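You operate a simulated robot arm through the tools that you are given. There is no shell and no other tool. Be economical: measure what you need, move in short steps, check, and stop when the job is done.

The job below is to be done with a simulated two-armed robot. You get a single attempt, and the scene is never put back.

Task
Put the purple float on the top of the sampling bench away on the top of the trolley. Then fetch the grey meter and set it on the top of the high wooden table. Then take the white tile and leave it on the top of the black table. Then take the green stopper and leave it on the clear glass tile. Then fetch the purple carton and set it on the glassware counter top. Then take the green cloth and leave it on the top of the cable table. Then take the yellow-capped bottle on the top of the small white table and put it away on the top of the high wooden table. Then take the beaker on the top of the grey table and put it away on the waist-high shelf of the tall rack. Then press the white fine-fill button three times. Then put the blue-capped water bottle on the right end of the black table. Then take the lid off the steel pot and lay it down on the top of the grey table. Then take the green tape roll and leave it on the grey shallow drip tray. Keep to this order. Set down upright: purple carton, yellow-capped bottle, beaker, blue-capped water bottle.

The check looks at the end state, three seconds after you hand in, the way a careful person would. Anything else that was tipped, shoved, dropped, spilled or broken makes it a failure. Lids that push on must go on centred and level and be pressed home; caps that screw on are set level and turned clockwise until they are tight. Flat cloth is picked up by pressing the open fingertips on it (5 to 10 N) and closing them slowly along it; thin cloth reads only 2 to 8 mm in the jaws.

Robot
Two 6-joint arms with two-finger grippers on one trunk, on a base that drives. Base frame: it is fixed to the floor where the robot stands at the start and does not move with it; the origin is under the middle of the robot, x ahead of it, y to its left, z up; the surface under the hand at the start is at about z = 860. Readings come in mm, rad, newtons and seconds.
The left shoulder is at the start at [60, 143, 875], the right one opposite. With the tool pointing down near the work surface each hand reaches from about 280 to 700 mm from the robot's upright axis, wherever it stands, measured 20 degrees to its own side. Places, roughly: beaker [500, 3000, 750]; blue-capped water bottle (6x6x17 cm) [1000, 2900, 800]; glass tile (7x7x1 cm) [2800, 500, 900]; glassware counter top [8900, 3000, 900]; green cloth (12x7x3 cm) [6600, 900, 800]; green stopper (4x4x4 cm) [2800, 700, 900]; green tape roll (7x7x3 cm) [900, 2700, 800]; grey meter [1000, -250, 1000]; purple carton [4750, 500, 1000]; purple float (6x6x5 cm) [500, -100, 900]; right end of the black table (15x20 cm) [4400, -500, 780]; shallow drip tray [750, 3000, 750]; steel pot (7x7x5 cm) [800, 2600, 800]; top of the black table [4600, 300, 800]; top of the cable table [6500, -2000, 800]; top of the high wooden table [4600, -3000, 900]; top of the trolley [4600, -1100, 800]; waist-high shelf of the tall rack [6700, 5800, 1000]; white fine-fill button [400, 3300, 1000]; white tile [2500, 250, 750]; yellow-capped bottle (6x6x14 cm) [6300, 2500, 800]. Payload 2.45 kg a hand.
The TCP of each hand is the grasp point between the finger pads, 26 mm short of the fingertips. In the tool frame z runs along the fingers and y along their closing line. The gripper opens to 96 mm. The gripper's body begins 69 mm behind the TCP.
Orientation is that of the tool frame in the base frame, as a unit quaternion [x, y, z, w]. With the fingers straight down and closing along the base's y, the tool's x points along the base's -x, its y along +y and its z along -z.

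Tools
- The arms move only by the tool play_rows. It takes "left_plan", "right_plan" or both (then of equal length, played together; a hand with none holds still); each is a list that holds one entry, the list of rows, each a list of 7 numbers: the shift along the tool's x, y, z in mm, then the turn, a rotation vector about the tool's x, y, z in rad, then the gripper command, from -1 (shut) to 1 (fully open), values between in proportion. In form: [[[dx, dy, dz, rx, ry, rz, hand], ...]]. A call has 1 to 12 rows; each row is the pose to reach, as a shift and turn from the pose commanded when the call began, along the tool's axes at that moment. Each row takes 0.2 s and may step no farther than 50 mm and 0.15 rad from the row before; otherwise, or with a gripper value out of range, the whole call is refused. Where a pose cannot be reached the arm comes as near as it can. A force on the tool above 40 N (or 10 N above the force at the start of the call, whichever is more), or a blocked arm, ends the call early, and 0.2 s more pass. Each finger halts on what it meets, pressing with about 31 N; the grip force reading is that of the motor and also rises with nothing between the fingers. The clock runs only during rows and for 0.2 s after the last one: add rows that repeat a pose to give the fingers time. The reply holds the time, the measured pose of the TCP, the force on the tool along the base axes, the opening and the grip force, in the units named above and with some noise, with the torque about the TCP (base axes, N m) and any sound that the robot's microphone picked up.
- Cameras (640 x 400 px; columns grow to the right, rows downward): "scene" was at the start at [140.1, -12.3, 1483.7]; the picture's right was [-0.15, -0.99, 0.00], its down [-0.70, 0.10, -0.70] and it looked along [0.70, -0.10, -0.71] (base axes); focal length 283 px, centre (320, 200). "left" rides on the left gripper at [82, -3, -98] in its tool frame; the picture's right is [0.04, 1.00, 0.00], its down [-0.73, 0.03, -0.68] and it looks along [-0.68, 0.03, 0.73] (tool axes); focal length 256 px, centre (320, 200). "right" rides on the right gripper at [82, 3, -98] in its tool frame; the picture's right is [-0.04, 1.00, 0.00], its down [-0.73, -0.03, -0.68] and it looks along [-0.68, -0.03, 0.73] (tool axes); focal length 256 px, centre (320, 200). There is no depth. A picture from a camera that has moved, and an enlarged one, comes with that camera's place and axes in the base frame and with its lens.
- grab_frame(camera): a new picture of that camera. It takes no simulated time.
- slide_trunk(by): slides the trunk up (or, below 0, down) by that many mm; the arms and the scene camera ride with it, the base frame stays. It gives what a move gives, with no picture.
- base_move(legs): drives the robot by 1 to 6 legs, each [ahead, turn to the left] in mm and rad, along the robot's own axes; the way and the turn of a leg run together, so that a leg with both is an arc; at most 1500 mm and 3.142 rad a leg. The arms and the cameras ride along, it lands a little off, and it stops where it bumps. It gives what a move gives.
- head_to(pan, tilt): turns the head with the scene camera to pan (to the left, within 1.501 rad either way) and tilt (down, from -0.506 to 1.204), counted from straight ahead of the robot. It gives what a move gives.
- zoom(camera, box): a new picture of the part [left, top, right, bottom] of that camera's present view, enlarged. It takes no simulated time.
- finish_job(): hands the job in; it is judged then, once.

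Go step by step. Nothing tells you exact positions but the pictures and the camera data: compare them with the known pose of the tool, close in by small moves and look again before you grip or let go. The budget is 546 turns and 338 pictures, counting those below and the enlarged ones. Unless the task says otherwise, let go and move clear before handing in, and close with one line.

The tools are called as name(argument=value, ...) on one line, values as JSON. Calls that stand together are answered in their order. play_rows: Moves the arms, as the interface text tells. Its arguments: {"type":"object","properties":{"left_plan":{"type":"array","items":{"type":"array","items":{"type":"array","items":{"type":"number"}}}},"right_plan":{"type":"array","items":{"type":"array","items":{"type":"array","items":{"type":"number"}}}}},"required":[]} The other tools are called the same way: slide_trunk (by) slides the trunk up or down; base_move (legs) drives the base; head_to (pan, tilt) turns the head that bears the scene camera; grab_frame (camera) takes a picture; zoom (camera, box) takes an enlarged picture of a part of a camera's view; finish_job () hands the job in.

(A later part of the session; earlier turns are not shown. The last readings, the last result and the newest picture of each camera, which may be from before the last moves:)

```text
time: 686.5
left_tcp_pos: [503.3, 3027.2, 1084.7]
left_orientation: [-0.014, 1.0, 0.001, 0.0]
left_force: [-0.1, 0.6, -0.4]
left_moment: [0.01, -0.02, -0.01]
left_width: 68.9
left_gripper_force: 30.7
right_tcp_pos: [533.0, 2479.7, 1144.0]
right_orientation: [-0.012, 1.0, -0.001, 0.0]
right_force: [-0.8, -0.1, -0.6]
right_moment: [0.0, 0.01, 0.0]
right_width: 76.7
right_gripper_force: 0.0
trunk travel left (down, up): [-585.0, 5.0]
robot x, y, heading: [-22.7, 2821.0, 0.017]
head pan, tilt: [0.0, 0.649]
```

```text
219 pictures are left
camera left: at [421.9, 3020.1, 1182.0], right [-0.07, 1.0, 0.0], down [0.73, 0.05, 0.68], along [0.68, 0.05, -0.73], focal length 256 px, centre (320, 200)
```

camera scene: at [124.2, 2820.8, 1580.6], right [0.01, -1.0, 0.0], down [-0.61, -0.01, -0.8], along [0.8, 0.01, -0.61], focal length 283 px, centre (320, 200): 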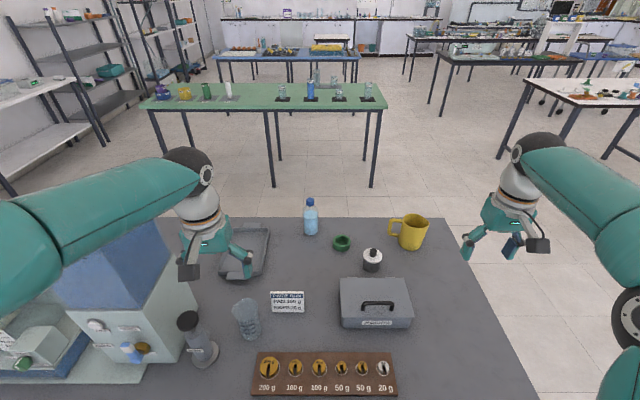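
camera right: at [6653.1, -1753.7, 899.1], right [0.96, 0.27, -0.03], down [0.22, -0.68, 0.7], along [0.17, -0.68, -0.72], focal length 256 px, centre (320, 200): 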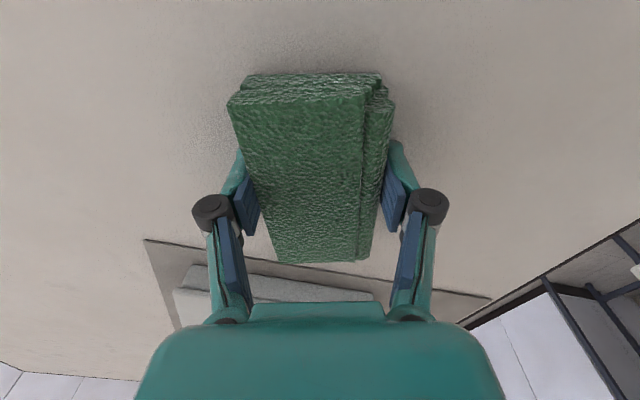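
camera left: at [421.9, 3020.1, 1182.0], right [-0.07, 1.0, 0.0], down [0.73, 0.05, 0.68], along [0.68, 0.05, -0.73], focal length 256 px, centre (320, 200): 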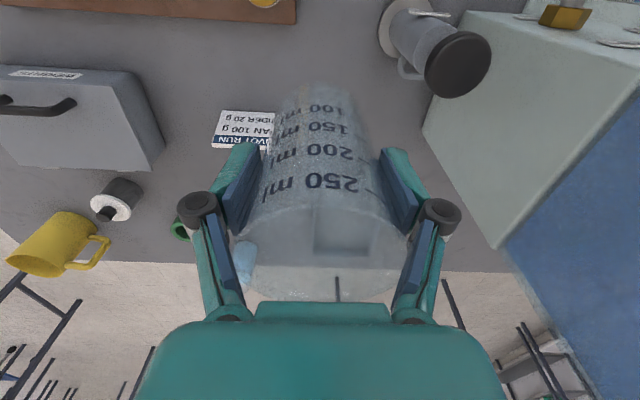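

Beaker in hand. Now the long drive to the tall rack: out along the west side, east along y≈1650, then up the far lane.

base_move(legs=[[-70, 0]])

base_move(legs=[[0, -0.8]])

base_move(legs=[[0, -0.77]])

base_move(legs=[[600, 0], [942, 1.57]])

```text
time: 687.5
left_tcp_pos: [431.2, 3025.8, 1084.3]
left_orientation: [-0.015, 1.0, 0.001, 0.001]
left_force: [0.0, 0.3, 0.3]
left_moment: [0.02, -0.06, -0.01]
left_width: 68.6
left_gripper_force: 30.7
right_tcp_pos: [460.8, 2478.1, 1145.8]
right_orientation: [-0.011, 1.0, -0.001, 0.001]
right_force: [-0.8, -0.3, 1.1]
right_moment: [-0.05, -0.06, 0.02]
right_width: 77.0
right_gripper_force: 0.0
trunk travel left (down, up): [-585.0, 5.0]
robot x, y, heading: [-94.2, 2818.9, 0.022]
head pan, tilt: [0.0, 0.649]
```

```text
time: 690.3
left_tcp_pos: [423.8, 2586.3, 1082.5]
left_orientation: [0.374, 0.927, 0.001, 0.001]
left_force: [-0.8, -0.3, -0.7]
left_moment: [0.02, 0.02, -0.04]
left_width: 67.3
left_gripper_force: 31.4
right_tcp_pos: [52.9, 2183.1, 1143.4]
right_orientation: [0.375, 0.927, -0.002, 0.0]
right_force: [1.2, -0.5, -1.1]
right_moment: [-0.04, -0.05, -0.01]
right_width: 77.2
right_gripper_force: 0.1
trunk travel left (down, up): [-585.0, 5.0]
robot x, y, heading: [-70.1, 2846.2, -0.774]
head pan, tilt: [0.0, 0.649]
```

```text
time: 692.7
left_tcp_pos: [143.4, 2326.4, 1084.3]
left_orientation: [0.668, 0.744, 0.002, 0.0]
left_force: [-0.3, 0.4, -0.9]
left_moment: [0.05, -0.04, 0.0]
left_width: 66.4
left_gripper_force: 30.9
right_tcp_pos: [-400.9, 2253.4, 1144.7]
right_orientation: [0.67, 0.743, 0.0, 0.0]
right_force: [-0.7, -1.1, 0.3]
right_moment: [0.03, -0.09, 0.04]
right_width: 76.7
right_gripper_force: 0.1
trunk travel left (down, up): [-585.0, 5.0]
robot x, y, heading: [-34.1, 2843.0, -1.484]
head pan, tilt: [0.0, 0.649]
stopped in leg 1: the robot was blocked; the commanded pose is now the measured one
```

```text
time: 699.1
left_tcp_pos: [885.8, 1657.1, 1092.8]
left_orientation: [0.211, 0.977, -0.003, 0.008]
left_force: [1.7, 0.3, -0.5]
left_moment: [-0.04, 0.04, 0.02]
left_width: 64.5
left_gripper_force: 31.0
right_tcp_pos: [671.3, 1152.1, 1156.4]
right_orientation: [0.215, 0.977, -0.005, 0.007]
right_force: [-0.1, 0.6, -0.6]
right_moment: [-0.05, 0.08, -0.03]
right_width: 77.0
right_gripper_force: 0.0
trunk travel left (down, up): [-585.0, 5.0]
robot x, y, heading: [348.3, 1734.3, -0.407]
head pan, tilt: [0.0, 0.649]
stopped in leg 2: the robot was blocked; the commanded pose is now the measured one
```

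The grip width is shrinking (tapered beaker creeping). Checking with the left camera.

grab_frame(camera="left")

grab_frame(camera="scene")

```text
218 pictures are left
camera left: at [809.1, 1688.7, 1191.1], right [0.38, 0.93, 0.0], down [0.67, -0.27, 0.69], along [0.64, -0.26, -0.72], focal length 256 px, centre (320, 200)
```

left: 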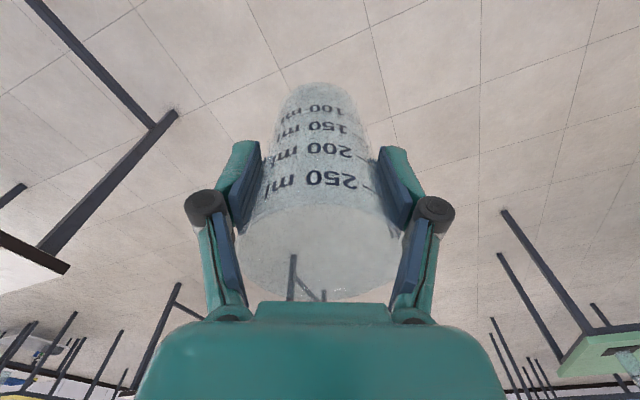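

```text
217 pictures are left
camera scene: at [479.6, 1679.5, 1581.5], right [-0.4, -0.92, 0.0], down [-0.55, 0.24, -0.8], along [0.73, -0.32, -0.6], focal length 283 px, centre (320, 200)
```

scene: 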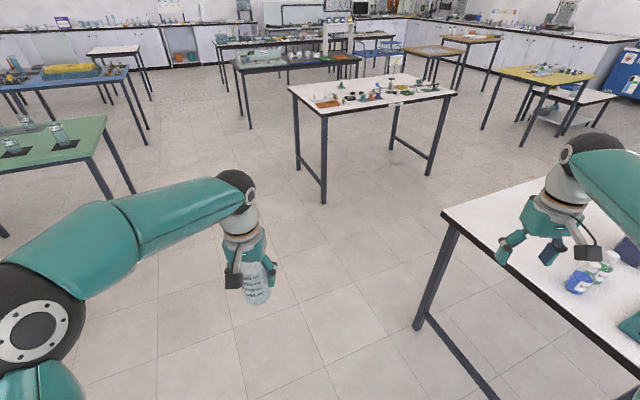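

The beaker is still well seated but the fingers keep creeping inward; limiting the grip command so it cannot be squeezed much further.

play_rows(left_plan=[[[0, 0, 0, 0, 0, 0, 0.27], [0, 0, 0, 0, 0, 0, 0.27], [0, 0, 0, 0, 0, 0, 0.27]]])

base_move(legs=[[0, 0.435]])

```text
time: 699.9
left_tcp_pos: [891.4, 1653.6, 1091.3]
left_orientation: [0.211, 0.977, -0.001, 0.005]
left_force: [-0.2, -0.9, -1.0]
left_moment: [-0.04, 0.0, -0.01]
left_width: 64.5
left_gripper_force: 30.7
right_tcp_pos: [676.7, 1147.0, 1153.7]
right_orientation: [0.213, 0.977, -0.003, 0.004]
right_force: [-0.1, -0.7, 0.0]
right_moment: [0.0, 0.0, 0.01]
right_width: 76.7
right_gripper_force: 0.0
trunk travel left (down, up): [-585.0, 5.0]
robot x, y, heading: [345.9, 1736.2, -0.41]
head pan, tilt: [0.0, 0.649]
```

```text
time: 701.7
left_tcp_pos: [870.9, 1892.2, 1092.4]
left_orientation: [-0.007, 1.0, -0.001, 0.006]
left_force: [0.4, -0.2, -0.1]
left_moment: [-0.05, 0.04, 0.01]
left_width: 63.9
left_gripper_force: 30.8
right_tcp_pos: [889.8, 1341.5, 1155.4]
right_orientation: [-0.003, 1.0, -0.002, 0.006]
right_force: [0.1, -0.1, -0.1]
right_moment: [0.01, -0.01, 0.0]
right_width: 77.1
right_gripper_force: 0.1
trunk travel left (down, up): [-585.0, 5.0]
robot x, y, heading: [351.2, 1716.0, 0.028]
head pan, tilt: [0.0, 0.649]
```

base_move(legs=[[0, -0.02], [1450, 0], [1450, 0]])

grab_frame(camera="left")

```text
time: 716.3
left_tcp_pos: [3769.9, 1872.5, 1092.7]
left_orientation: [0.008, 1.0, 0.0, 0.006]
left_force: [-0.3, -0.7, -0.6]
left_moment: [0.0, 0.0, -0.01]
left_width: 62.7
left_gripper_force: 30.9
right_tcp_pos: [3770.3, 1321.5, 1154.9]
right_orientation: [0.013, 1.0, -0.002, 0.007]
right_force: [0.0, -0.3, -0.8]
right_moment: [0.0, 0.0, 0.0]
right_width: 77.0
right_gripper_force: 0.0
trunk travel left (down, up): [-585.0, 5.0]
robot x, y, heading: [3240.6, 1712.1, -0.006]
head pan, tilt: [0.0, 0.649]
```

```text
216 pictures are left
camera left: at [3686.2, 1869.7, 1190.6], right [-0.02, 1.0, 0.0], down [0.73, 0.02, 0.69], along [0.69, 0.02, -0.73], focal length 256 px, centre (320, 200)
```

left: 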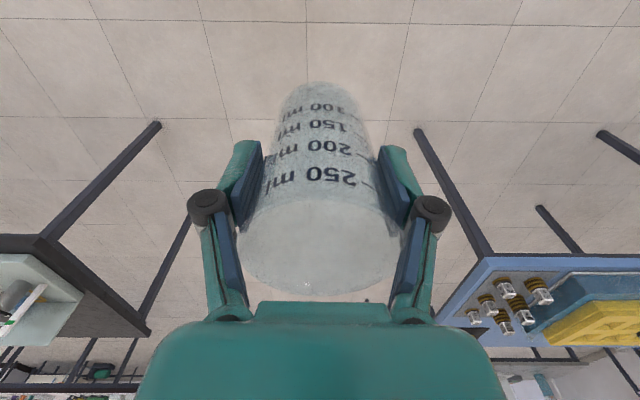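

The beaker has slid only a few mm. Restoring full grip and continuing.

play_rows(left_plan=[[[0, 0, 0, 0, 0, 0, 0], [0, 0, 0, 0, 0, 0, 0]]])

base_move(legs=[[0, 0.03], [1450, 0], [1450, 0], [1000, 0]])

base_move(legs=[[900, 1.5]])

grab_frame(camera="left")

```text
time: 716.9
left_tcp_pos: [3769.3, 1872.5, 1094.1]
left_orientation: [0.009, 1.0, 0.0, 0.006]
left_force: [-0.3, 1.1, 0.0]
left_moment: [-0.02, 0.04, 0.01]
left_width: 62.8
left_gripper_force: 31.1
right_tcp_pos: [3772.1, 1321.4, 1155.3]
right_orientation: [0.012, 1.0, -0.002, 0.007]
right_force: [-0.2, 0.3, 0.8]
right_moment: [-0.01, 0.01, -0.01]
right_width: 76.7
right_gripper_force: 0.0
trunk travel left (down, up): [-585.0, 5.0]
robot x, y, heading: [3243.5, 1708.5, 0.001]
head pan, tilt: [0.0, 0.649]
```

```text
time: 736.3
left_tcp_pos: [7650.0, 2007.6, 1093.6]
left_orientation: [-0.01, 1.0, 0.0, 0.007]
left_force: [0.4, 0.0, -0.3]
left_moment: [-0.01, 0.02, -0.02]
left_width: 62.5
left_gripper_force: 30.9
right_tcp_pos: [7674.0, 1458.0, 1156.1]
right_orientation: [-0.006, 1.0, -0.001, 0.007]
right_force: [0.5, 0.1, -0.3]
right_moment: [0.02, 0.02, -0.02]
right_width: 76.6
right_gripper_force: 0.0
trunk travel left (down, up): [-585.0, 5.0]
robot x, y, heading: [7128.2, 1821.9, 0.034]
head pan, tilt: [0.0, 0.649]
```

```text
time: 741.1
left_tcp_pos: [7566.1, 2932.6, 1094.5]
left_orientation: [-0.683, 0.73, 0.004, 0.005]
left_force: [-0.2, 0.2, -0.4]
left_moment: [0.01, -0.06, -0.02]
left_width: 62.5
left_gripper_force: 30.2
right_tcp_pos: [8114.9, 2910.3, 1158.4]
right_orientation: [-0.681, 0.732, 0.003, 0.007]
right_force: [-1.6, 0.4, -0.3]
right_moment: [-0.06, -0.06, -0.03]
right_width: 77.0
right_gripper_force: 0.1
trunk travel left (down, up): [-585.0, 5.0]
robot x, y, heading: [7752.0, 2393.7, 1.559]
head pan, tilt: [0.0, 0.649]
stopped in leg 1: the robot was blocked; the commanded pose is now the measured one
```

```text
215 pictures are left
camera left: at [7563.1, 2849.2, 1191.7], right [-1.0, 0.03, 0.0], down [0.02, 0.73, 0.69], along [0.02, 0.69, -0.73], focal length 256 px, centre (320, 200)
```

left: 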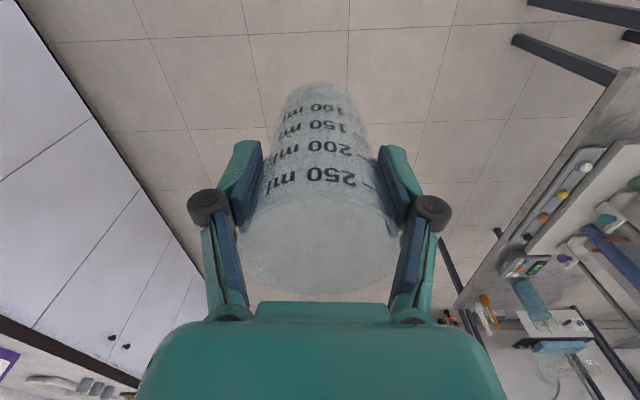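

head_to(pan=0.5, tilt=0.3)

grab_frame(camera="scene")

```text
time: 742.0
left_tcp_pos: [7566.8, 2931.0, 1094.6]
left_orientation: [-0.683, 0.73, 0.005, 0.004]
left_force: [-0.9, -0.6, -1.0]
left_moment: [0.03, -0.02, 0.01]
left_width: 62.4
left_gripper_force: 30.5
right_tcp_pos: [8116.0, 2909.3, 1156.4]
right_orientation: [-0.68, 0.733, 0.003, 0.006]
right_force: [-0.9, -1.1, 0.3]
right_moment: [-0.01, 0.02, 0.0]
right_width: 77.1
right_gripper_force: 0.1
trunk travel left (down, up): [-585.0, 5.0]
robot x, y, heading: [7755.6, 2393.9, 1.559]
head pan, tilt: [0.499, 0.3]
```

```text
214 pictures are left
camera scene: at [7709.0, 2538.1, 1612.3], right [0.88, 0.47, 0.0], down [0.14, -0.26, -0.95], along [-0.45, 0.84, -0.3], focal length 283 px, centre (320, 200)
```

scene: 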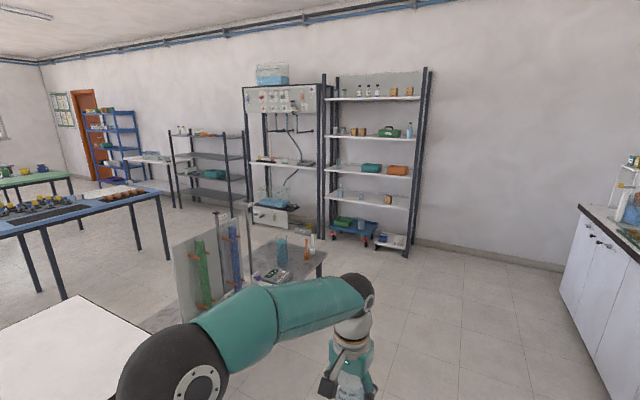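

The tall rack's waist shelf (z≈940) has free room at its left part, x≈6300–6600. Driving there.

base_move(legs=[[1350, 0], [1178, 1.57]])

base_move(legs=[[380, 0]])

base_move(legs=[[0, -0.8]])

base_move(legs=[[0, -0.77]])

head_to(pan=0.2, tilt=0.35)

grab_frame(camera="scene")

```text
time: 754.5
left_tcp_pos: [6522.2, 4317.3, 1095.2]
left_orientation: [0.999, -0.035, -0.007, 0.0]
left_force: [0.2, -0.4, -1.0]
left_moment: [0.02, -0.02, 0.02]
left_width: 62.7
left_gripper_force: 31.1
right_tcp_pos: [6546.6, 4867.2, 1158.8]
right_orientation: [0.999, -0.037, -0.006, -0.003]
right_force: [-0.6, 0.0, -0.3]
right_moment: [0.06, -0.04, -0.03]
right_width: 76.6
right_gripper_force: 0.1
trunk travel left (down, up): [-585.0, 5.0]
robot x, y, heading: [7061.7, 4540.3, -3.105]
head pan, tilt: [0.499, 0.3]
stopped in leg 2: the robot was blocked; the commanded pose is now the measured one
```

```text
time: 755.2
left_tcp_pos: [6523.0, 4318.9, 1098.4]
left_orientation: [0.999, -0.036, -0.006, 0.001]
left_force: [-0.3, 0.0, -1.2]
left_moment: [-0.01, -0.01, -0.03]
left_width: 62.4
left_gripper_force: 31.4
right_tcp_pos: [6547.2, 4869.0, 1159.4]
right_orientation: [0.999, -0.037, -0.006, -0.002]
right_force: [0.2, 0.3, -0.3]
right_moment: [-0.03, 0.01, 0.0]
right_width: 76.7
right_gripper_force: 0.2
trunk travel left (down, up): [-585.0, 5.0]
robot x, y, heading: [7057.8, 4542.4, -3.11]
head pan, tilt: [0.499, 0.3]
stopped in leg 1: the robot was blocked; the commanded pose is now the measured one
```

```text
time: 756.0
left_tcp_pos: [6522.1, 4327.0, 1097.6]
left_orientation: [0.999, -0.042, -0.006, 0.0]
left_force: [0.6, 0.3, 0.0]
left_moment: [-0.04, 0.02, -0.02]
left_width: 62.4
left_gripper_force: 31.1
right_tcp_pos: [6555.1, 4876.5, 1161.0]
right_orientation: [0.999, -0.044, -0.006, -0.002]
right_force: [0.3, 0.5, 0.0]
right_moment: [0.0, 0.01, -0.02]
right_width: 76.8
right_gripper_force: 0.1
trunk travel left (down, up): [-585.0, 5.0]
robot x, y, heading: [7060.3, 4541.8, -3.113]
head pan, tilt: [0.499, 0.3]
stopped in leg 1: the robot was blocked; the commanded pose is now the measured one
```

```text
time: 756.8
left_tcp_pos: [6521.1, 4328.0, 1099.0]
left_orientation: [0.999, -0.043, -0.007, 0.0]
left_force: [0.5, 0.9, -1.1]
left_moment: [-0.02, -0.01, -0.01]
left_width: 62.6
left_gripper_force: 31.3
right_tcp_pos: [6555.1, 4877.0, 1159.7]
right_orientation: [0.999, -0.045, -0.007, -0.002]
right_force: [-0.5, 0.8, 0.7]
right_moment: [0.01, 0.02, -0.01]
right_width: 77.1
right_gripper_force: 0.1
trunk travel left (down, up): [-585.0, 5.0]
robot x, y, heading: [7059.6, 4540.5, -3.12]
head pan, tilt: [0.499, 0.3]
stopped in leg 1: the robot was blocked; the commanded pose is now the measured one
```

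```text
time: 757.6
left_tcp_pos: [6521.2, 4328.8, 1099.6]
left_orientation: [0.999, -0.043, -0.006, 0.001]
left_force: [-0.2, -0.2, -0.2]
left_moment: [-0.02, -0.03, 0.0]
left_width: 62.6
left_gripper_force: 30.6
right_tcp_pos: [6555.7, 4876.3, 1162.0]
right_orientation: [0.999, -0.046, -0.006, -0.001]
right_force: [0.1, 0.7, -0.1]
right_moment: [-0.01, -0.02, 0.01]
right_width: 76.7
right_gripper_force: 0.0
trunk travel left (down, up): [-585.0, 5.0]
robot x, y, heading: [7067.2, 4543.6, -3.116]
head pan, tilt: [0.201, 0.351]
```

```text
213 pictures are left
camera scene: at [6909.9, 4520.5, 1607.6], right [-0.22, 0.97, 0.0], down [0.34, 0.08, -0.94], along [-0.92, -0.21, -0.34], focal length 283 px, centre (320, 200)
```

scene: 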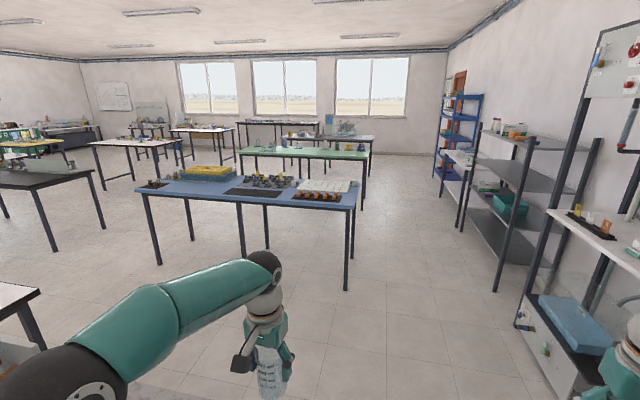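

The base is really blocked here; looking around low to see by what.

head_to(pan=-1.2, tilt=0.7)

grab_frame(camera="scene")

head_to(pan=1.3, tilt=0.9)

grab_frame(camera="scene")

```text
time: 759.1
left_tcp_pos: [6522.4, 4327.0, 1099.6]
left_orientation: [0.999, -0.043, -0.006, 0.0]
left_force: [0.3, -0.2, -1.4]
left_moment: [0.0, 0.0, 0.02]
left_width: 62.6
left_gripper_force: 30.9
right_tcp_pos: [6555.7, 4877.5, 1160.6]
right_orientation: [0.999, -0.046, -0.007, -0.002]
right_force: [0.1, -0.3, 0.1]
right_moment: [-0.02, 0.03, 0.0]
right_width: 77.1
right_gripper_force: 0.2
trunk travel left (down, up): [-585.0, 5.0]
robot x, y, heading: [7064.6, 4547.1, -3.118]
head pan, tilt: [-1.201, 0.7]
```

```text
212 pictures are left
camera scene: at [6968.2, 4619.6, 1576.3], right [0.92, 0.38, 0.0], down [0.25, -0.59, -0.76], along [-0.29, 0.71, -0.64], focal length 283 px, centre (320, 200)
```

scene: 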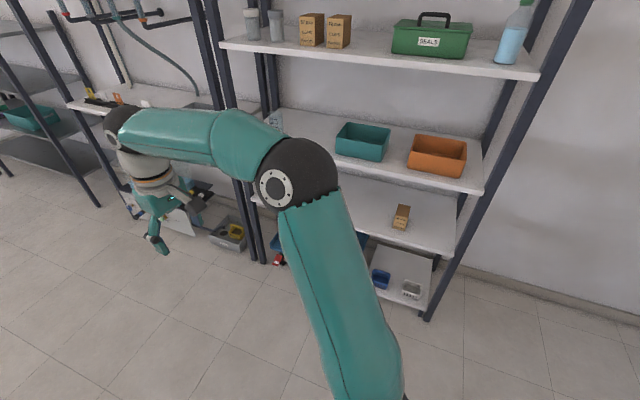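

```text
time: 761.4
left_tcp_pos: [6520.9, 4327.2, 1098.4]
left_orientation: [0.999, -0.044, -0.006, 0.0]
left_force: [-0.1, 0.8, -1.0]
left_moment: [0.02, 0.01, -0.01]
left_width: 62.3
left_gripper_force: 31.0
right_tcp_pos: [6555.8, 4877.6, 1160.6]
right_orientation: [0.999, -0.045, -0.006, -0.002]
right_force: [0.5, -0.4, 0.0]
right_moment: [0.04, -0.03, 0.01]
right_width: 76.6
right_gripper_force: 0.1
trunk travel left (down, up): [-585.0, 5.0]
robot x, y, heading: [7063.8, 4545.4, -3.121]
head pan, tilt: [1.3, 0.901]
```

```text
211 pictures are left
camera scene: at [6982.1, 4468.0, 1560.1], right [-0.97, 0.25, 0.0], down [0.19, 0.76, -0.62], along [-0.15, -0.6, -0.78], focal length 283 px, centre (320, 200)
```

scene: 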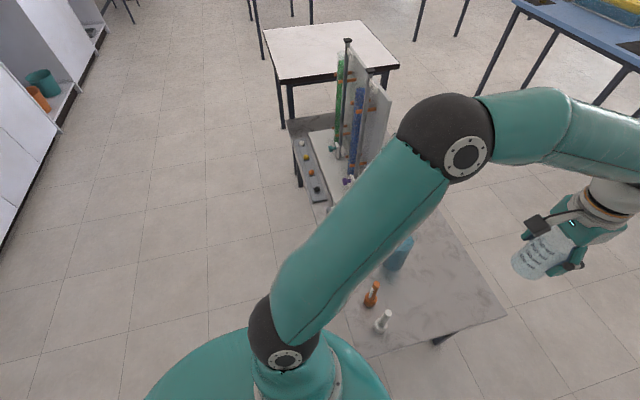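

My base touched the corner of the grey table (its end is at y≈4362); nothing on it moved. I'll back off, pull the right hand in, and approach the rack diagonally.

base_move(legs=[[-170, 0]])

play_rows(right_plan=[[[40, 16, 0, 0, 0, 0, 0.6], [80, 32, 0, 0, 0, 0, 0.6], [120, 48, 0, 0, 0, 0, 0.6], [160, 64, 0, 0, 0, 0, 0.6], [195, 80, 0, 0, 0, 0, 0.6]]])

base_move(legs=[[0, -0.77]])

head_to(pan=-0.3, tilt=0.5)

grab_frame(camera="scene")

```text
time: 762.9
left_tcp_pos: [6691.2, 4331.9, 1100.3]
left_orientation: [0.999, -0.043, -0.007, 0.0]
left_force: [0.3, -0.3, -0.2]
left_moment: [0.01, 0.03, 0.0]
left_width: 62.3
left_gripper_force: 31.0
right_tcp_pos: [6725.3, 4880.5, 1162.4]
right_orientation: [0.999, -0.046, -0.007, -0.002]
right_force: [-0.4, 0.4, -0.3]
right_moment: [0.01, 0.06, 0.01]
right_width: 76.7
right_gripper_force: 0.0
trunk travel left (down, up): [-585.0, 5.0]
robot x, y, heading: [7231.6, 4547.6, -3.119]
head pan, tilt: [1.3, 0.901]
```

```text
time: 764.1
left_tcp_pos: [6691.0, 4331.1, 1101.2]
left_orientation: [0.999, -0.042, -0.007, 0.0]
left_force: [0.4, 0.3, 0.1]
left_moment: [0.02, 0.02, 0.02]
left_width: 62.4
left_gripper_force: 30.7
right_tcp_pos: [6912.8, 4781.6, 1160.7]
right_orientation: [0.999, -0.045, -0.005, -0.002]
right_force: [1.2, -0.2, 0.8]
right_moment: [0.0, 0.04, -0.02]
right_width: 77.0
right_gripper_force: 0.1
trunk travel left (down, up): [-585.0, 5.0]
robot x, y, heading: [7232.4, 4545.3, -3.124]
head pan, tilt: [1.3, 0.901]
```

```text
time: 766.7
left_tcp_pos: [6693.4, 4767.7, 1099.9]
left_orientation: [0.91, -0.414, -0.006, -0.002]
left_force: [0.0, -0.3, -1.2]
left_moment: [0.01, 0.01, -0.03]
left_width: 62.4
left_gripper_force: 30.9
right_tcp_pos: [7165.5, 4939.2, 1159.2]
right_orientation: [0.909, -0.417, -0.004, -0.004]
right_force: [-0.5, 0.5, 0.6]
right_moment: [-0.04, -0.01, 0.0]
right_width: 76.9
right_gripper_force: 0.0
trunk travel left (down, up): [-585.0, 5.0]
robot x, y, heading: [7214.8, 4529.8, 2.401]
head pan, tilt: [1.3, 0.901]
```

```text
time: 768.4
left_tcp_pos: [6693.6, 4767.2, 1101.0]
left_orientation: [0.91, -0.414, -0.006, -0.002]
left_force: [-0.3, -0.6, -0.2]
left_moment: [-0.01, -0.02, 0.01]
left_width: 62.4
left_gripper_force: 31.2
right_tcp_pos: [7165.5, 4939.2, 1159.8]
right_orientation: [0.909, -0.417, -0.004, -0.004]
right_force: [0.3, -0.1, 0.2]
right_moment: [0.02, 0.0, 0.0]
right_width: 76.7
right_gripper_force: 0.1
trunk travel left (down, up): [-585.0, 5.0]
robot x, y, heading: [7212.8, 4524.9, 2.396]
head pan, tilt: [-0.3, 0.499]
```

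```text
210 pictures are left
camera scene: at [7121.6, 4645.4, 1594.0], right [0.86, 0.5, 0.0], down [0.24, -0.41, -0.88], along [-0.44, 0.76, -0.48], focal length 283 px, centre (320, 200)
```

scene: 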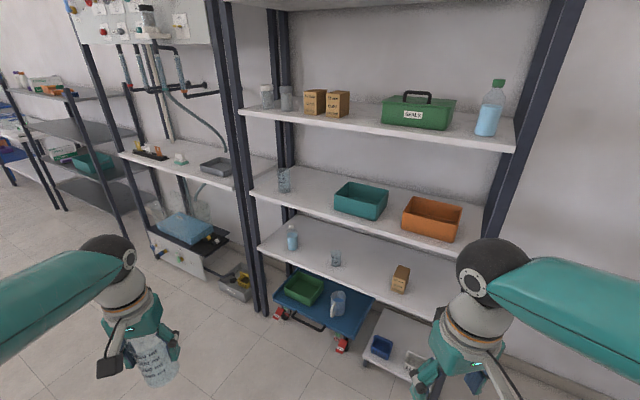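

The upper shelf is too low above for a straight-down grip, so I'll set the beaker on the now-empty small white table and regrip it with the hand tilted forward. Backing out to that table.

base_move(legs=[[-350, 0]])

base_move(legs=[[0, -0.82]])

base_move(legs=[[-1500, 0]])

base_move(legs=[[0, 0.8]])

base_move(legs=[[0, 0.77]])

head_to(pan=0.1, tilt=0.6)

grab_frame(camera="scene")

```text
time: 770.7
left_tcp_pos: [6953.7, 4530.5, 1100.1]
left_orientation: [0.91, -0.415, -0.007, -0.002]
left_force: [0.1, -0.7, -0.9]
left_moment: [0.02, 0.03, 0.0]
left_width: 62.5
left_gripper_force: 31.1
right_tcp_pos: [7425.6, 4701.3, 1160.2]
right_orientation: [0.909, -0.418, -0.005, -0.005]
right_force: [-0.1, -0.2, -0.3]
right_moment: [0.03, 0.01, 0.0]
right_width: 77.1
right_gripper_force: 0.0
trunk travel left (down, up): [-585.0, 5.0]
robot x, y, heading: [7471.2, 4290.5, 2.398]
head pan, tilt: [-0.3, 0.499]
```

```text
time: 773.7
left_tcp_pos: [7296.3, 4836.8, 1102.2]
left_orientation: [-0.671, 0.741, 0.005, 0.003]
left_force: [0.5, 1.2, 0.3]
left_moment: [-0.03, 0.1, 0.0]
left_width: 62.3
left_gripper_force: 31.2
right_tcp_pos: [7743.0, 4607.2, 1161.8]
right_orientation: [-0.669, 0.743, 0.004, 0.005]
right_force: [0.6, -1.0, -0.8]
right_moment: [0.01, 0.08, 0.01]
right_width: 77.0
right_gripper_force: 0.1
trunk travel left (down, up): [-585.0, 5.0]
robot x, y, heading: [7439.0, 4290.5, 1.593]
head pan, tilt: [-0.3, 0.499]
stopped in leg 1: the robot was blocked; the commanded pose is now the measured one
```

```text
time: 781.3
left_tcp_pos: [7323.3, 3329.4, 1102.3]
left_orientation: [-0.666, 0.746, 0.005, 0.004]
left_force: [0.1, -1.0, -1.2]
left_moment: [-0.01, 0.02, 0.01]
left_width: 62.6
left_gripper_force: 30.8
right_tcp_pos: [7769.9, 3096.6, 1162.4]
right_orientation: [-0.664, 0.748, 0.003, 0.005]
right_force: [0.0, 0.0, -0.3]
right_moment: [0.01, 0.01, -0.04]
right_width: 77.1
right_gripper_force: 0.0
trunk travel left (down, up): [-585.0, 5.0]
robot x, y, heading: [7461.0, 2782.6, 1.581]
head pan, tilt: [-0.3, 0.499]
```

```text
time: 784.1
left_tcp_pos: [6971.3, 3061.5, 1102.5]
left_orientation: [0.905, -0.426, -0.006, -0.001]
left_force: [0.2, 0.5, -0.7]
left_moment: [-0.02, -0.03, 0.02]
left_width: 62.4
left_gripper_force: 30.6
right_tcp_pos: [7449.2, 3220.9, 1162.0]
right_orientation: [0.903, -0.429, -0.004, -0.005]
right_force: [0.3, 0.3, 0.0]
right_moment: [0.01, -0.02, -0.02]
right_width: 77.0
right_gripper_force: 0.1
trunk travel left (down, up): [-585.0, 5.0]
robot x, y, heading: [7485.8, 2804.3, 2.374]
head pan, tilt: [-0.3, 0.499]
```

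```text
time: 786.7
left_tcp_pos: [6935.4, 2634.6, 1103.9]
left_orientation: [0.998, -0.056, -0.006, 0.001]
left_force: [0.1, 0.7, -0.5]
left_moment: [0.02, -0.01, -0.02]
left_width: 62.7
left_gripper_force: 30.6
right_tcp_pos: [7168.2, 3080.2, 1162.1]
right_orientation: [0.998, -0.059, -0.005, -0.002]
right_force: [0.1, 0.2, 0.0]
right_moment: [0.01, -0.02, 0.01]
right_width: 76.8
right_gripper_force: 0.1
trunk travel left (down, up): [-585.0, 5.0]
robot x, y, heading: [7479.7, 2834.0, 3.141]
head pan, tilt: [-0.3, 0.499]
```

```text
time: 787.6
left_tcp_pos: [6936.1, 2636.8, 1103.3]
left_orientation: [0.998, -0.057, -0.007, 0.0]
left_force: [0.8, 0.1, -0.5]
left_moment: [-0.02, 0.04, 0.05]
left_width: 62.3
left_gripper_force: 31.4
right_tcp_pos: [7169.1, 3081.1, 1163.5]
right_orientation: [0.998, -0.059, -0.006, -0.001]
right_force: [0.0, -0.3, 0.7]
right_moment: [-0.05, 0.0, 0.0]
right_width: 76.8
right_gripper_force: 0.1
trunk travel left (down, up): [-585.0, 5.0]
robot x, y, heading: [7481.0, 2833.8, 3.146]
head pan, tilt: [0.099, 0.6]
```

```text
209 pictures are left
camera scene: at [7333.4, 2826.5, 1585.0], right [-0.1, 1.0, 0.0], down [0.56, 0.05, -0.83], along [-0.82, -0.08, -0.56], focal length 283 px, centre (320, 200)
```

scene: 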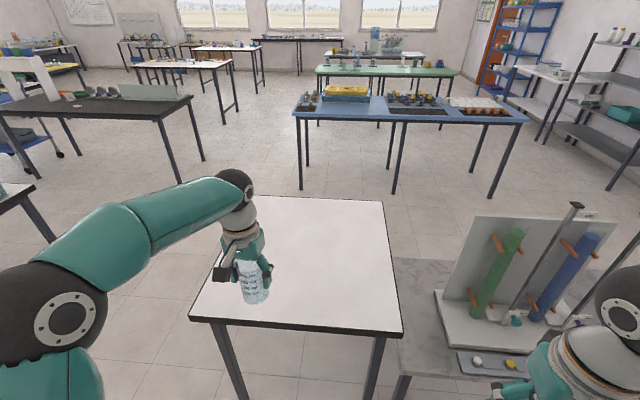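

The empty white table is ahead. Tucking the right hand a little, driving 150 forward and lowering the beaker near the table's edge.

play_rows(right_plan=[[[20, 30, -20, 0, 0, 0, 0.6], [40, 60, -40, 0, 0, 0, 0.6], [40, 90, -60, 0, 0, 0, 0.6]]])

base_move(legs=[[150, 0]])

play_rows(left_plan=[[[0, 0, 45, 0, 0, 0, 0], [0, 0, 90, 0, 0, 0, 0], [0, 0, 135, 0, 0, 0, 0], [0, 0, 175, 0, 0, 0, 0], [0, 0, 205, 0, 0, 0, 0], [0, 0, 212, 0, 0, 0, 0], [0, 0, 212, 0, 0, 0, 0]]])

grab_frame(camera="left")

```text
time: 788.4
left_tcp_pos: [6936.3, 2634.0, 1103.0]
left_orientation: [0.998, -0.056, -0.005, -0.001]
left_force: [0.4, -0.8, -0.6]
left_moment: [0.04, 0.0, -0.03]
left_width: 62.6
left_gripper_force: 30.9
right_tcp_pos: [7199.1, 2984.3, 1220.6]
right_orientation: [0.998, -0.06, -0.005, -0.002]
right_force: [0.0, -0.7, 0.5]
right_moment: [0.04, 0.02, 0.01]
right_width: 76.8
right_gripper_force: 0.2
trunk travel left (down, up): [-585.0, 5.0]
robot x, y, heading: [7481.1, 2835.9, 3.142]
head pan, tilt: [0.099, 0.6]
```

```text
time: 789.8
left_tcp_pos: [6781.5, 2634.5, 1102.2]
left_orientation: [0.998, -0.057, -0.007, 0.001]
left_force: [0.0, -0.2, -1.6]
left_moment: [0.0, -0.07, 0.02]
left_width: 62.5
left_gripper_force: 31.3
right_tcp_pos: [7046.4, 2985.6, 1220.9]
right_orientation: [0.998, -0.059, -0.005, -0.003]
right_force: [-0.4, 0.5, 0.6]
right_moment: [0.03, 0.0, 0.02]
right_width: 76.8
right_gripper_force: 0.1
trunk travel left (down, up): [-585.0, 5.0]
robot x, y, heading: [7329.6, 2832.2, 3.143]
head pan, tilt: [0.099, 0.6]
```

```text
time: 791.4
left_tcp_pos: [6780.7, 2635.3, 890.5]
left_orientation: [0.998, -0.057, -0.007, 0.0]
left_force: [-0.3, -0.7, 0.1]
left_moment: [-0.03, 0.01, 0.01]
left_width: 62.7
left_gripper_force: 30.5
right_tcp_pos: [7047.6, 2986.2, 1221.1]
right_orientation: [0.998, -0.059, -0.006, -0.003]
right_force: [-0.4, 0.3, 0.3]
right_moment: [-0.02, 0.03, -0.01]
right_width: 77.0
right_gripper_force: 0.1
trunk travel left (down, up): [-585.0, 5.0]
robot x, y, heading: [7328.5, 2836.1, 3.141]
head pan, tilt: [0.099, 0.6]
```

```text
208 pictures are left
camera left: at [6864.1, 2628.4, 988.7], right [-0.07, -1.0, 0.0], down [-0.72, 0.05, 0.69], along [-0.69, 0.05, -0.73], focal length 256 px, centre (320, 200)
```

left: 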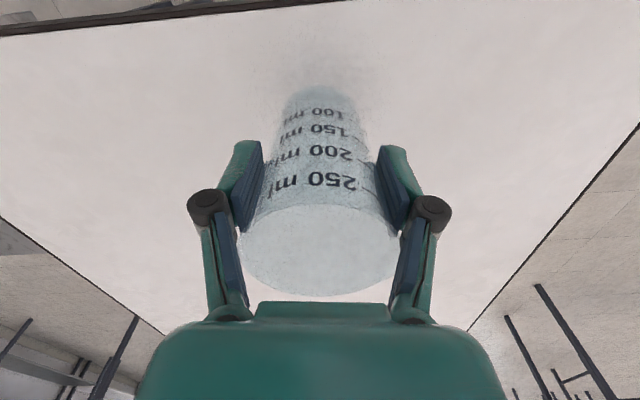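

play_rows(left_plan=[[[0, 0, 5, 0, 0, 0, 0], [0, 0, 10, 0, 0, 0, 0], [0, 0, 14, 0, 0, 0, 0], [0, 0, 17, 0, 0, 0, 0], [0, 0, 17, 0, 0, 0, 0]]])

```text
time: 792.6
left_tcp_pos: [6781.5, 2635.0, 874.6]
left_orientation: [0.998, -0.056, -0.008, 0.0]
left_force: [-0.2, 0.2, -0.7]
left_moment: [-0.01, 0.0, -0.03]
left_width: 62.6
left_gripper_force: 31.0
right_tcp_pos: [7047.8, 2986.4, 1220.4]
right_orientation: [0.998, -0.059, -0.007, -0.003]
right_force: [-0.4, 0.3, 0.5]
right_moment: [0.0, 0.03, -0.01]
right_width: 76.8
right_gripper_force: 0.0
trunk travel left (down, up): [-585.0, 5.0]
robot x, y, heading: [7331.5, 2832.5, 3.144]
head pan, tilt: [0.099, 0.6]
```

play_rows(left_plan=[[[0, 0, 4, 0, 0, 0, 0], [0, 0, 8, 0, 0, 0, 0], [0, 0, 12, 0, 0, 0, 0], [0, 0, 12, 0, 0, 0, 0]]])

```text
time: 793.6
left_tcp_pos: [6780.4, 2633.9, 862.8]
left_orientation: [0.998, -0.056, -0.007, 0.001]
left_force: [0.6, -0.4, -0.1]
left_moment: [-0.01, -0.02, 0.03]
left_width: 62.5
left_gripper_force: 30.9
right_tcp_pos: [7048.3, 2986.4, 1221.0]
right_orientation: [0.998, -0.059, -0.006, -0.002]
right_force: [-0.7, 0.4, -0.2]
right_moment: [0.02, 0.01, 0.0]
right_width: 76.9
right_gripper_force: 0.1
trunk travel left (down, up): [-585.0, 5.0]
robot x, y, heading: [7328.9, 2837.2, 3.144]
head pan, tilt: [0.099, 0.6]
```

play_rows(left_plan=[[[0, 0, 4, 0, 0, 0, 0], [0, 0, 8, 0, 0, 0, 0], [0, 0, 12, 0, 0, 0, 0], [0, 0, 15, 0, 0, 0, 0], [0, 0, 15, 0, 0, 0, 0]]])

```text
time: 794.8
left_tcp_pos: [6780.5, 2634.5, 852.5]
left_orientation: [0.998, -0.056, -0.012, 0.001]
left_force: [-1.7, -3.7, 39.5]
left_moment: [-0.01, 0.19, 0.07]
left_width: 62.6
left_gripper_force: 30.8
right_tcp_pos: [7051.1, 2987.6, 1222.3]
right_orientation: [0.998, -0.06, -0.008, -0.001]
right_force: [0.1, 0.2, 0.0]
right_moment: [0.01, -0.02, -0.01]
right_width: 76.6
right_gripper_force: 0.1
trunk travel left (down, up): [-585.0, 5.0]
robot x, y, heading: [7329.4, 2837.7, 3.143]
head pan, tilt: [0.099, 0.6]
```

Down. Easing, releasing and rising clear.

play_rows(left_plan=[[[0, 0, -4, 0, 0, 0, 0], [0, 0, -4, 0, 0, 0, 0.5], [0, 0, -4, 0, 0, 0, 1], [0, 0, -4, 0, 0, 0, 1], [0, 0, -4, 0, 0, 0, 1], [0, 0, -40, 0, 0, 0, 1], [0, 0, -80, 0, 0, 0, 1], [0, 0, -120, 0, 0, 0, 1], [40, 0, -140, 0, 0, 0, 1], [85, 0, -150, 0, 0, 0, 1], [130, 0, -150, 0, 0, 0, 1], [165, 0, -150, 0, 0, 0, 1]]])

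grab_frame(camera="left")

grab_frame(camera="scene")

```text
time: 797.4
left_tcp_pos: [6946.4, 2616.1, 996.1]
left_orientation: [0.998, -0.058, -0.006, 0.001]
left_force: [0.4, 0.2, -0.7]
left_moment: [0.02, 0.02, 0.01]
left_width: 95.8
left_gripper_force: 0.0
right_tcp_pos: [7048.5, 2986.0, 1220.7]
right_orientation: [0.998, -0.059, -0.006, -0.002]
right_force: [0.1, -0.7, 1.4]
right_moment: [-0.04, -0.02, 0.01]
right_width: 76.9
right_gripper_force: 0.1
trunk travel left (down, up): [-585.0, 5.0]
robot x, y, heading: [7329.9, 2833.6, 3.145]
head pan, tilt: [0.099, 0.6]
```

```text
207 pictures are left
camera left: at [7030.0, 2610.0, 1093.7], right [-0.07, -1.0, 0.0], down [-0.72, 0.05, 0.69], along [-0.69, 0.05, -0.72], focal length 256 px, centre (320, 200)
```

left: 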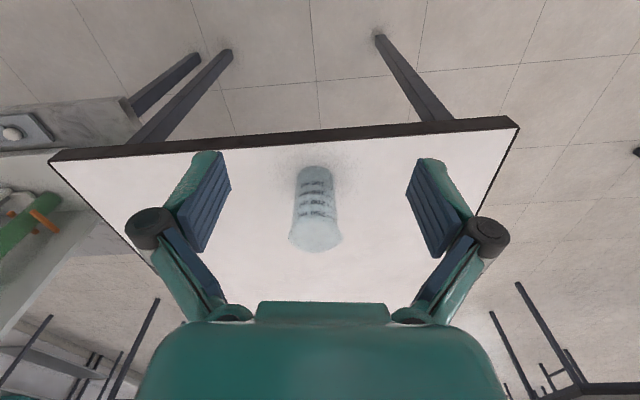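

```text
206 pictures are left
camera scene: at [7182.2, 2825.3, 1585.1], right [-0.1, 1.0, 0.0], down [0.56, 0.06, -0.83], along [-0.82, -0.08, -0.56], focal length 283 px, centre (320, 200)
```

scene: 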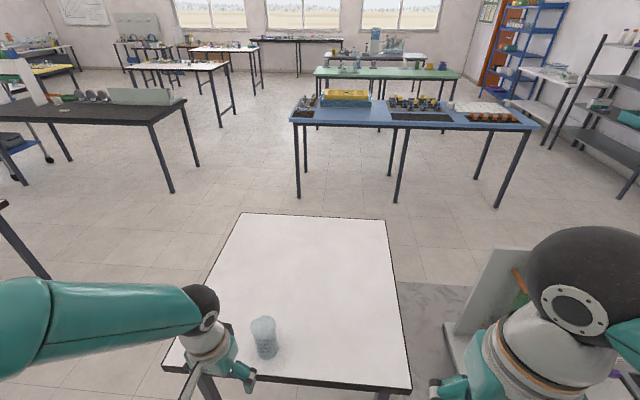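

The beaker stands fine. Backing 120 mm, then tilting the left hand forward by 50°.

base_move(legs=[[-120, 0]])

play_rows(left_plan=[[[0, 0, 0, 0, -0.125, 0, 1], [0, 0, 0, 0, -0.25, 0, 1], [0, 0, 0, 0, -0.375, 0, 1], [0, 0, 0, 0, -0.5, 0, 1], [0, 0, 0, 0, -0.625, 0, 1], [0, 0, 0, 0, -0.75, 0, 1], [0, 0, 0, 0, -0.873, 0, 1], [0, 0, 0, 0, -0.873, 0, 1]]])

grab_frame(camera="left")

grab_frame(camera="scene")

```text
time: 798.6
left_tcp_pos: [7067.9, 2615.5, 995.3]
left_orientation: [0.998, -0.056, -0.008, 0.001]
left_force: [-0.2, -0.2, 0.1]
left_moment: [-0.03, 0.04, 0.01]
left_width: 96.2
left_gripper_force: 0.1
right_tcp_pos: [7168.6, 2984.8, 1221.7]
right_orientation: [0.998, -0.059, -0.007, -0.002]
right_force: [0.3, 0.2, 0.4]
right_moment: [0.0, 0.04, -0.01]
right_width: 76.9
right_gripper_force: 0.0
trunk travel left (down, up): [-585.0, 5.0]
robot x, y, heading: [7449.8, 2835.0, 3.139]
head pan, tilt: [0.099, 0.6]
```

```text
time: 800.4
left_tcp_pos: [6983.5, 2622.9, 1042.7]
left_orientation: [0.903, -0.05, -0.427, -0.022]
left_force: [0.3, -0.8, 0.1]
left_moment: [0.01, 0.01, 0.0]
left_width: 96.0
left_gripper_force: 0.0
left hand out of reach, approached as far as the arm can: row 4, 5, 6, 7, 8
right_tcp_pos: [7168.8, 2985.2, 1222.0]
right_orientation: [0.998, -0.061, -0.006, -0.002]
right_force: [-0.3, 0.3, 0.3]
right_moment: [0.05, 0.03, 0.0]
right_width: 76.5
right_gripper_force: 0.0
trunk travel left (down, up): [-585.0, 5.0]
robot x, y, heading: [7452.3, 2836.9, 3.139]
head pan, tilt: [0.099, 0.6]
```

```text
205 pictures are left
camera left: at [7109.6, 2612.4, 1041.5], right [-0.08, -1.0, -0.03], down [0.06, -0.03, 1.0], along [-0.99, 0.08, 0.06], focal length 256 px, centre (320, 200)
```

left: 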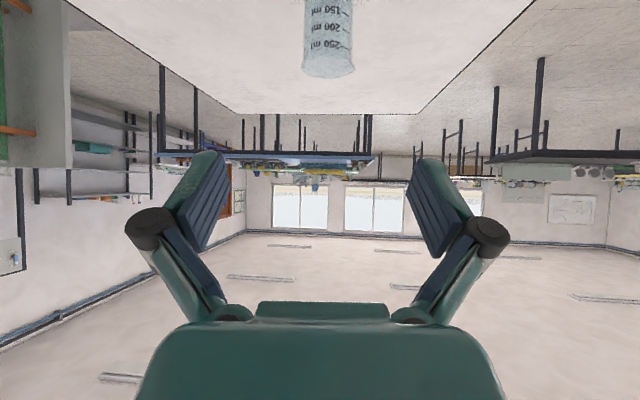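

```text
204 pictures are left
camera scene: at [7301.1, 2824.3, 1584.9], right [-0.1, 1.0, 0.0], down [0.56, 0.06, -0.82], along [-0.82, -0.08, -0.57], focal length 283 px, centre (320, 200)
```

scene: 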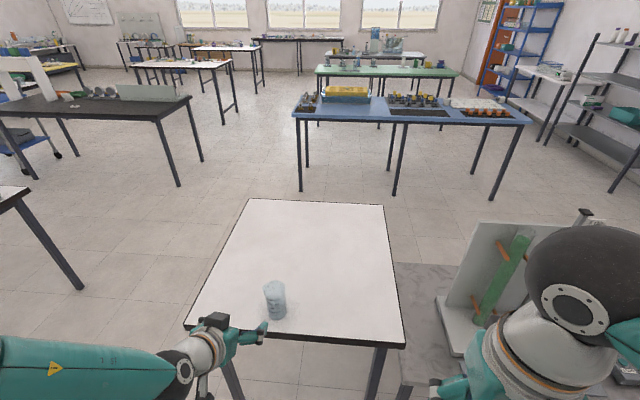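

Tilt achieved. Moving to a pre-grasp point in front of the beaker.

play_rows(left_plan=[[[8, 3, 30, 0, 0, 0, 1], [15, 5, 60, 0, 0, 0, 1], [23, 7, 90, 0, 0, 0, 1], [30, 9, 116, 0, 0, 0, 1], [30, 9, 116, 0, 0, 0, 1]]])

grab_frame(camera="left")

zoom(camera="scene", box=[160, 250, 340, 390])

```text
time: 801.6
left_tcp_pos: [6903.8, 2652.0, 965.6]
left_orientation: [0.905, -0.046, -0.422, -0.012]
left_force: [0.0, 0.3, 1.0]
left_moment: [0.03, 0.02, 0.02]
left_width: 96.0
left_gripper_force: 0.1
left hand out of reach, approached as far as the arm can: row 1, 2, 3, 4, 5
right_tcp_pos: [7168.5, 2985.0, 1221.8]
right_orientation: [0.998, -0.059, -0.006, -0.002]
right_force: [-0.1, 0.1, -0.7]
right_moment: [-0.01, -0.02, 0.0]
right_width: 77.0
right_gripper_force: 0.0
trunk travel left (down, up): [-585.0, 5.0]
robot x, y, heading: [7454.4, 2835.5, 3.14]
head pan, tilt: [0.099, 0.6]
```

```text
203 pictures are left
camera left: at [7031.2, 2642.6, 967.0], right [-0.07, -1.0, -0.01], down [0.05, -0.02, 1.0], along [-1.0, 0.07, 0.05], focal length 256 px, centre (320, 200)
```

left: 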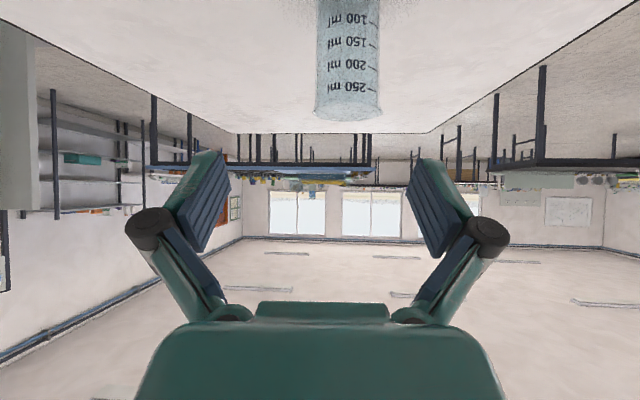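

```text
2.86 times, centred on (250, 320) of scene
camera zoom: at [7301.8, 2825.3, 1585.0], right [-0.1, 1.0, 0.0], down [0.56, 0.06, -0.83], along [-0.82, -0.08, -0.56], focal length 808 px, centre (520, -143)
```

zoom: 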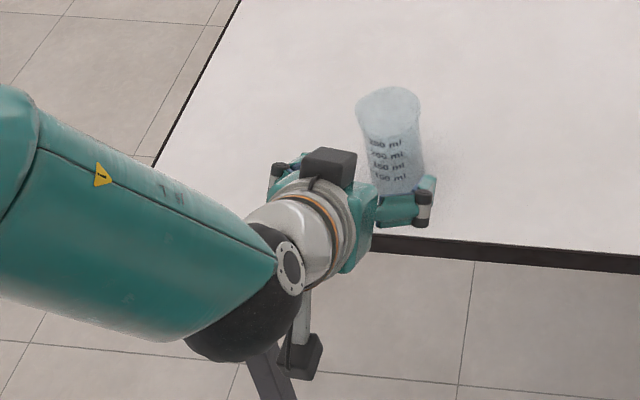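

The arm is cramped; backing 100 mm more to give it room and re-aiming.

base_move(legs=[[-100, 0]])

play_rows(left_plan=[[[-10, 10, 20, 0, 0, 0, 1], [-20, 20, 40, 0, 0, 0, 1], [-30, 30, 60, 0, 0, 0, 1], [-41, 39, 81, 0, 0, 0, 1], [-41, 39, 81, 0, 0, 0, 1]]])

```text
time: 802.8
left_tcp_pos: [7005.9, 2652.1, 966.9]
left_orientation: [0.905, -0.046, -0.422, -0.013]
left_force: [0.0, 0.4, 0.3]
left_moment: [0.0, -0.03, 0.0]
left_width: 95.9
left_gripper_force: 0.1
right_tcp_pos: [7272.0, 2985.3, 1223.3]
right_orientation: [0.998, -0.06, -0.006, -0.002]
right_force: [0.2, 0.1, -0.1]
right_moment: [0.0, 0.02, 0.02]
right_width: 76.7
right_gripper_force: 0.0
trunk travel left (down, up): [-585.0, 5.0]
robot x, y, heading: [7547.5, 2837.1, 3.138]
head pan, tilt: [0.099, 0.6]
```

```text
time: 804.0
left_tcp_pos: [6911.4, 2623.2, 946.7]
left_orientation: [0.907, -0.046, -0.419, -0.01]
left_force: [-0.3, 0.6, -0.6]
left_moment: [-0.02, 0.0, 0.03]
left_width: 96.2
left_gripper_force: 0.0
right_tcp_pos: [7270.1, 2985.3, 1222.5]
right_orientation: [0.998, -0.06, -0.006, -0.002]
right_force: [0.1, 0.2, -0.3]
right_moment: [0.05, 0.02, 0.0]
right_width: 77.1
right_gripper_force: 0.1
trunk travel left (down, up): [-585.0, 5.0]
robot x, y, heading: [7557.4, 2838.8, 3.142]
head pan, tilt: [0.099, 0.6]
```

Reached. Advancing along the finger direction onto the beaker.

play_rows(left_plan=[[[0, 0, 42, 0, 0, 0, 1], [-1, -1, 84, 0, 0, 0, 1], [-2, -2, 126, 0, 0, 0, 1], [-2, -2, 150, 0, 0, 0, 1], [-2, -2, 150, 0, 0, 0, 1]]])

grab_frame(camera="left")

zoom(camera="scene", box=[200, 200, 360, 340])

```text
time: 805.2
left_tcp_pos: [6797.5, 2633.1, 850.8]
left_orientation: [0.906, -0.047, -0.421, -0.014]
left_force: [0.7, 0.6, 0.5]
left_moment: [-0.01, 0.02, 0.0]
left_width: 96.0
left_gripper_force: 0.0
right_tcp_pos: [7268.6, 2986.2, 1223.4]
right_orientation: [0.998, -0.058, -0.006, -0.002]
right_force: [0.5, 0.9, -0.3]
right_moment: [-0.05, 0.0, 0.02]
right_width: 76.8
right_gripper_force: 0.1
trunk travel left (down, up): [-585.0, 5.0]
robot x, y, heading: [7551.6, 2831.6, 3.14]
head pan, tilt: [0.099, 0.6]
```

```text
201 pictures are left
camera left: at [6924.6, 2623.4, 852.3], right [-0.07, -1.0, -0.01], down [0.04, -0.02, 1.0], along [-1.0, 0.07, 0.05], focal length 256 px, centre (320, 200)
```

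left: 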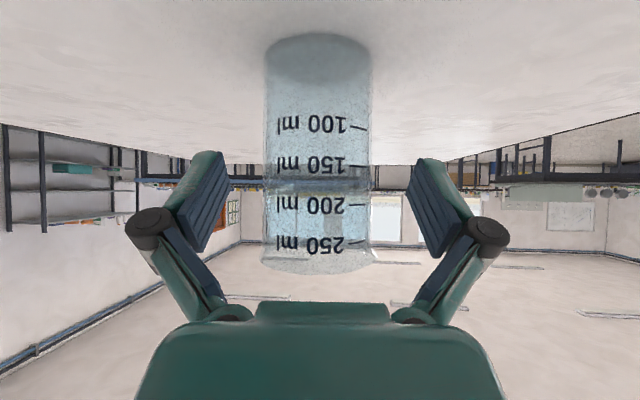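

```text
2.86 times, centred on (280, 270) of scene
camera zoom: at [7402.1, 2825.2, 1584.9], right [-0.1, 1.0, 0.0], down [0.56, 0.06, -0.82], along [-0.82, -0.08, -0.57], focal length 808 px, centre (434, 0)
```

zoom: 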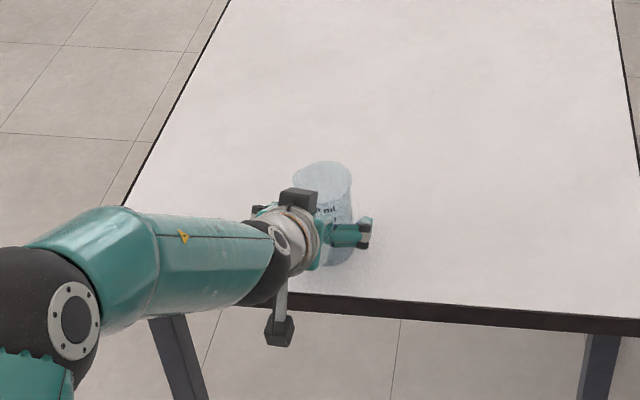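

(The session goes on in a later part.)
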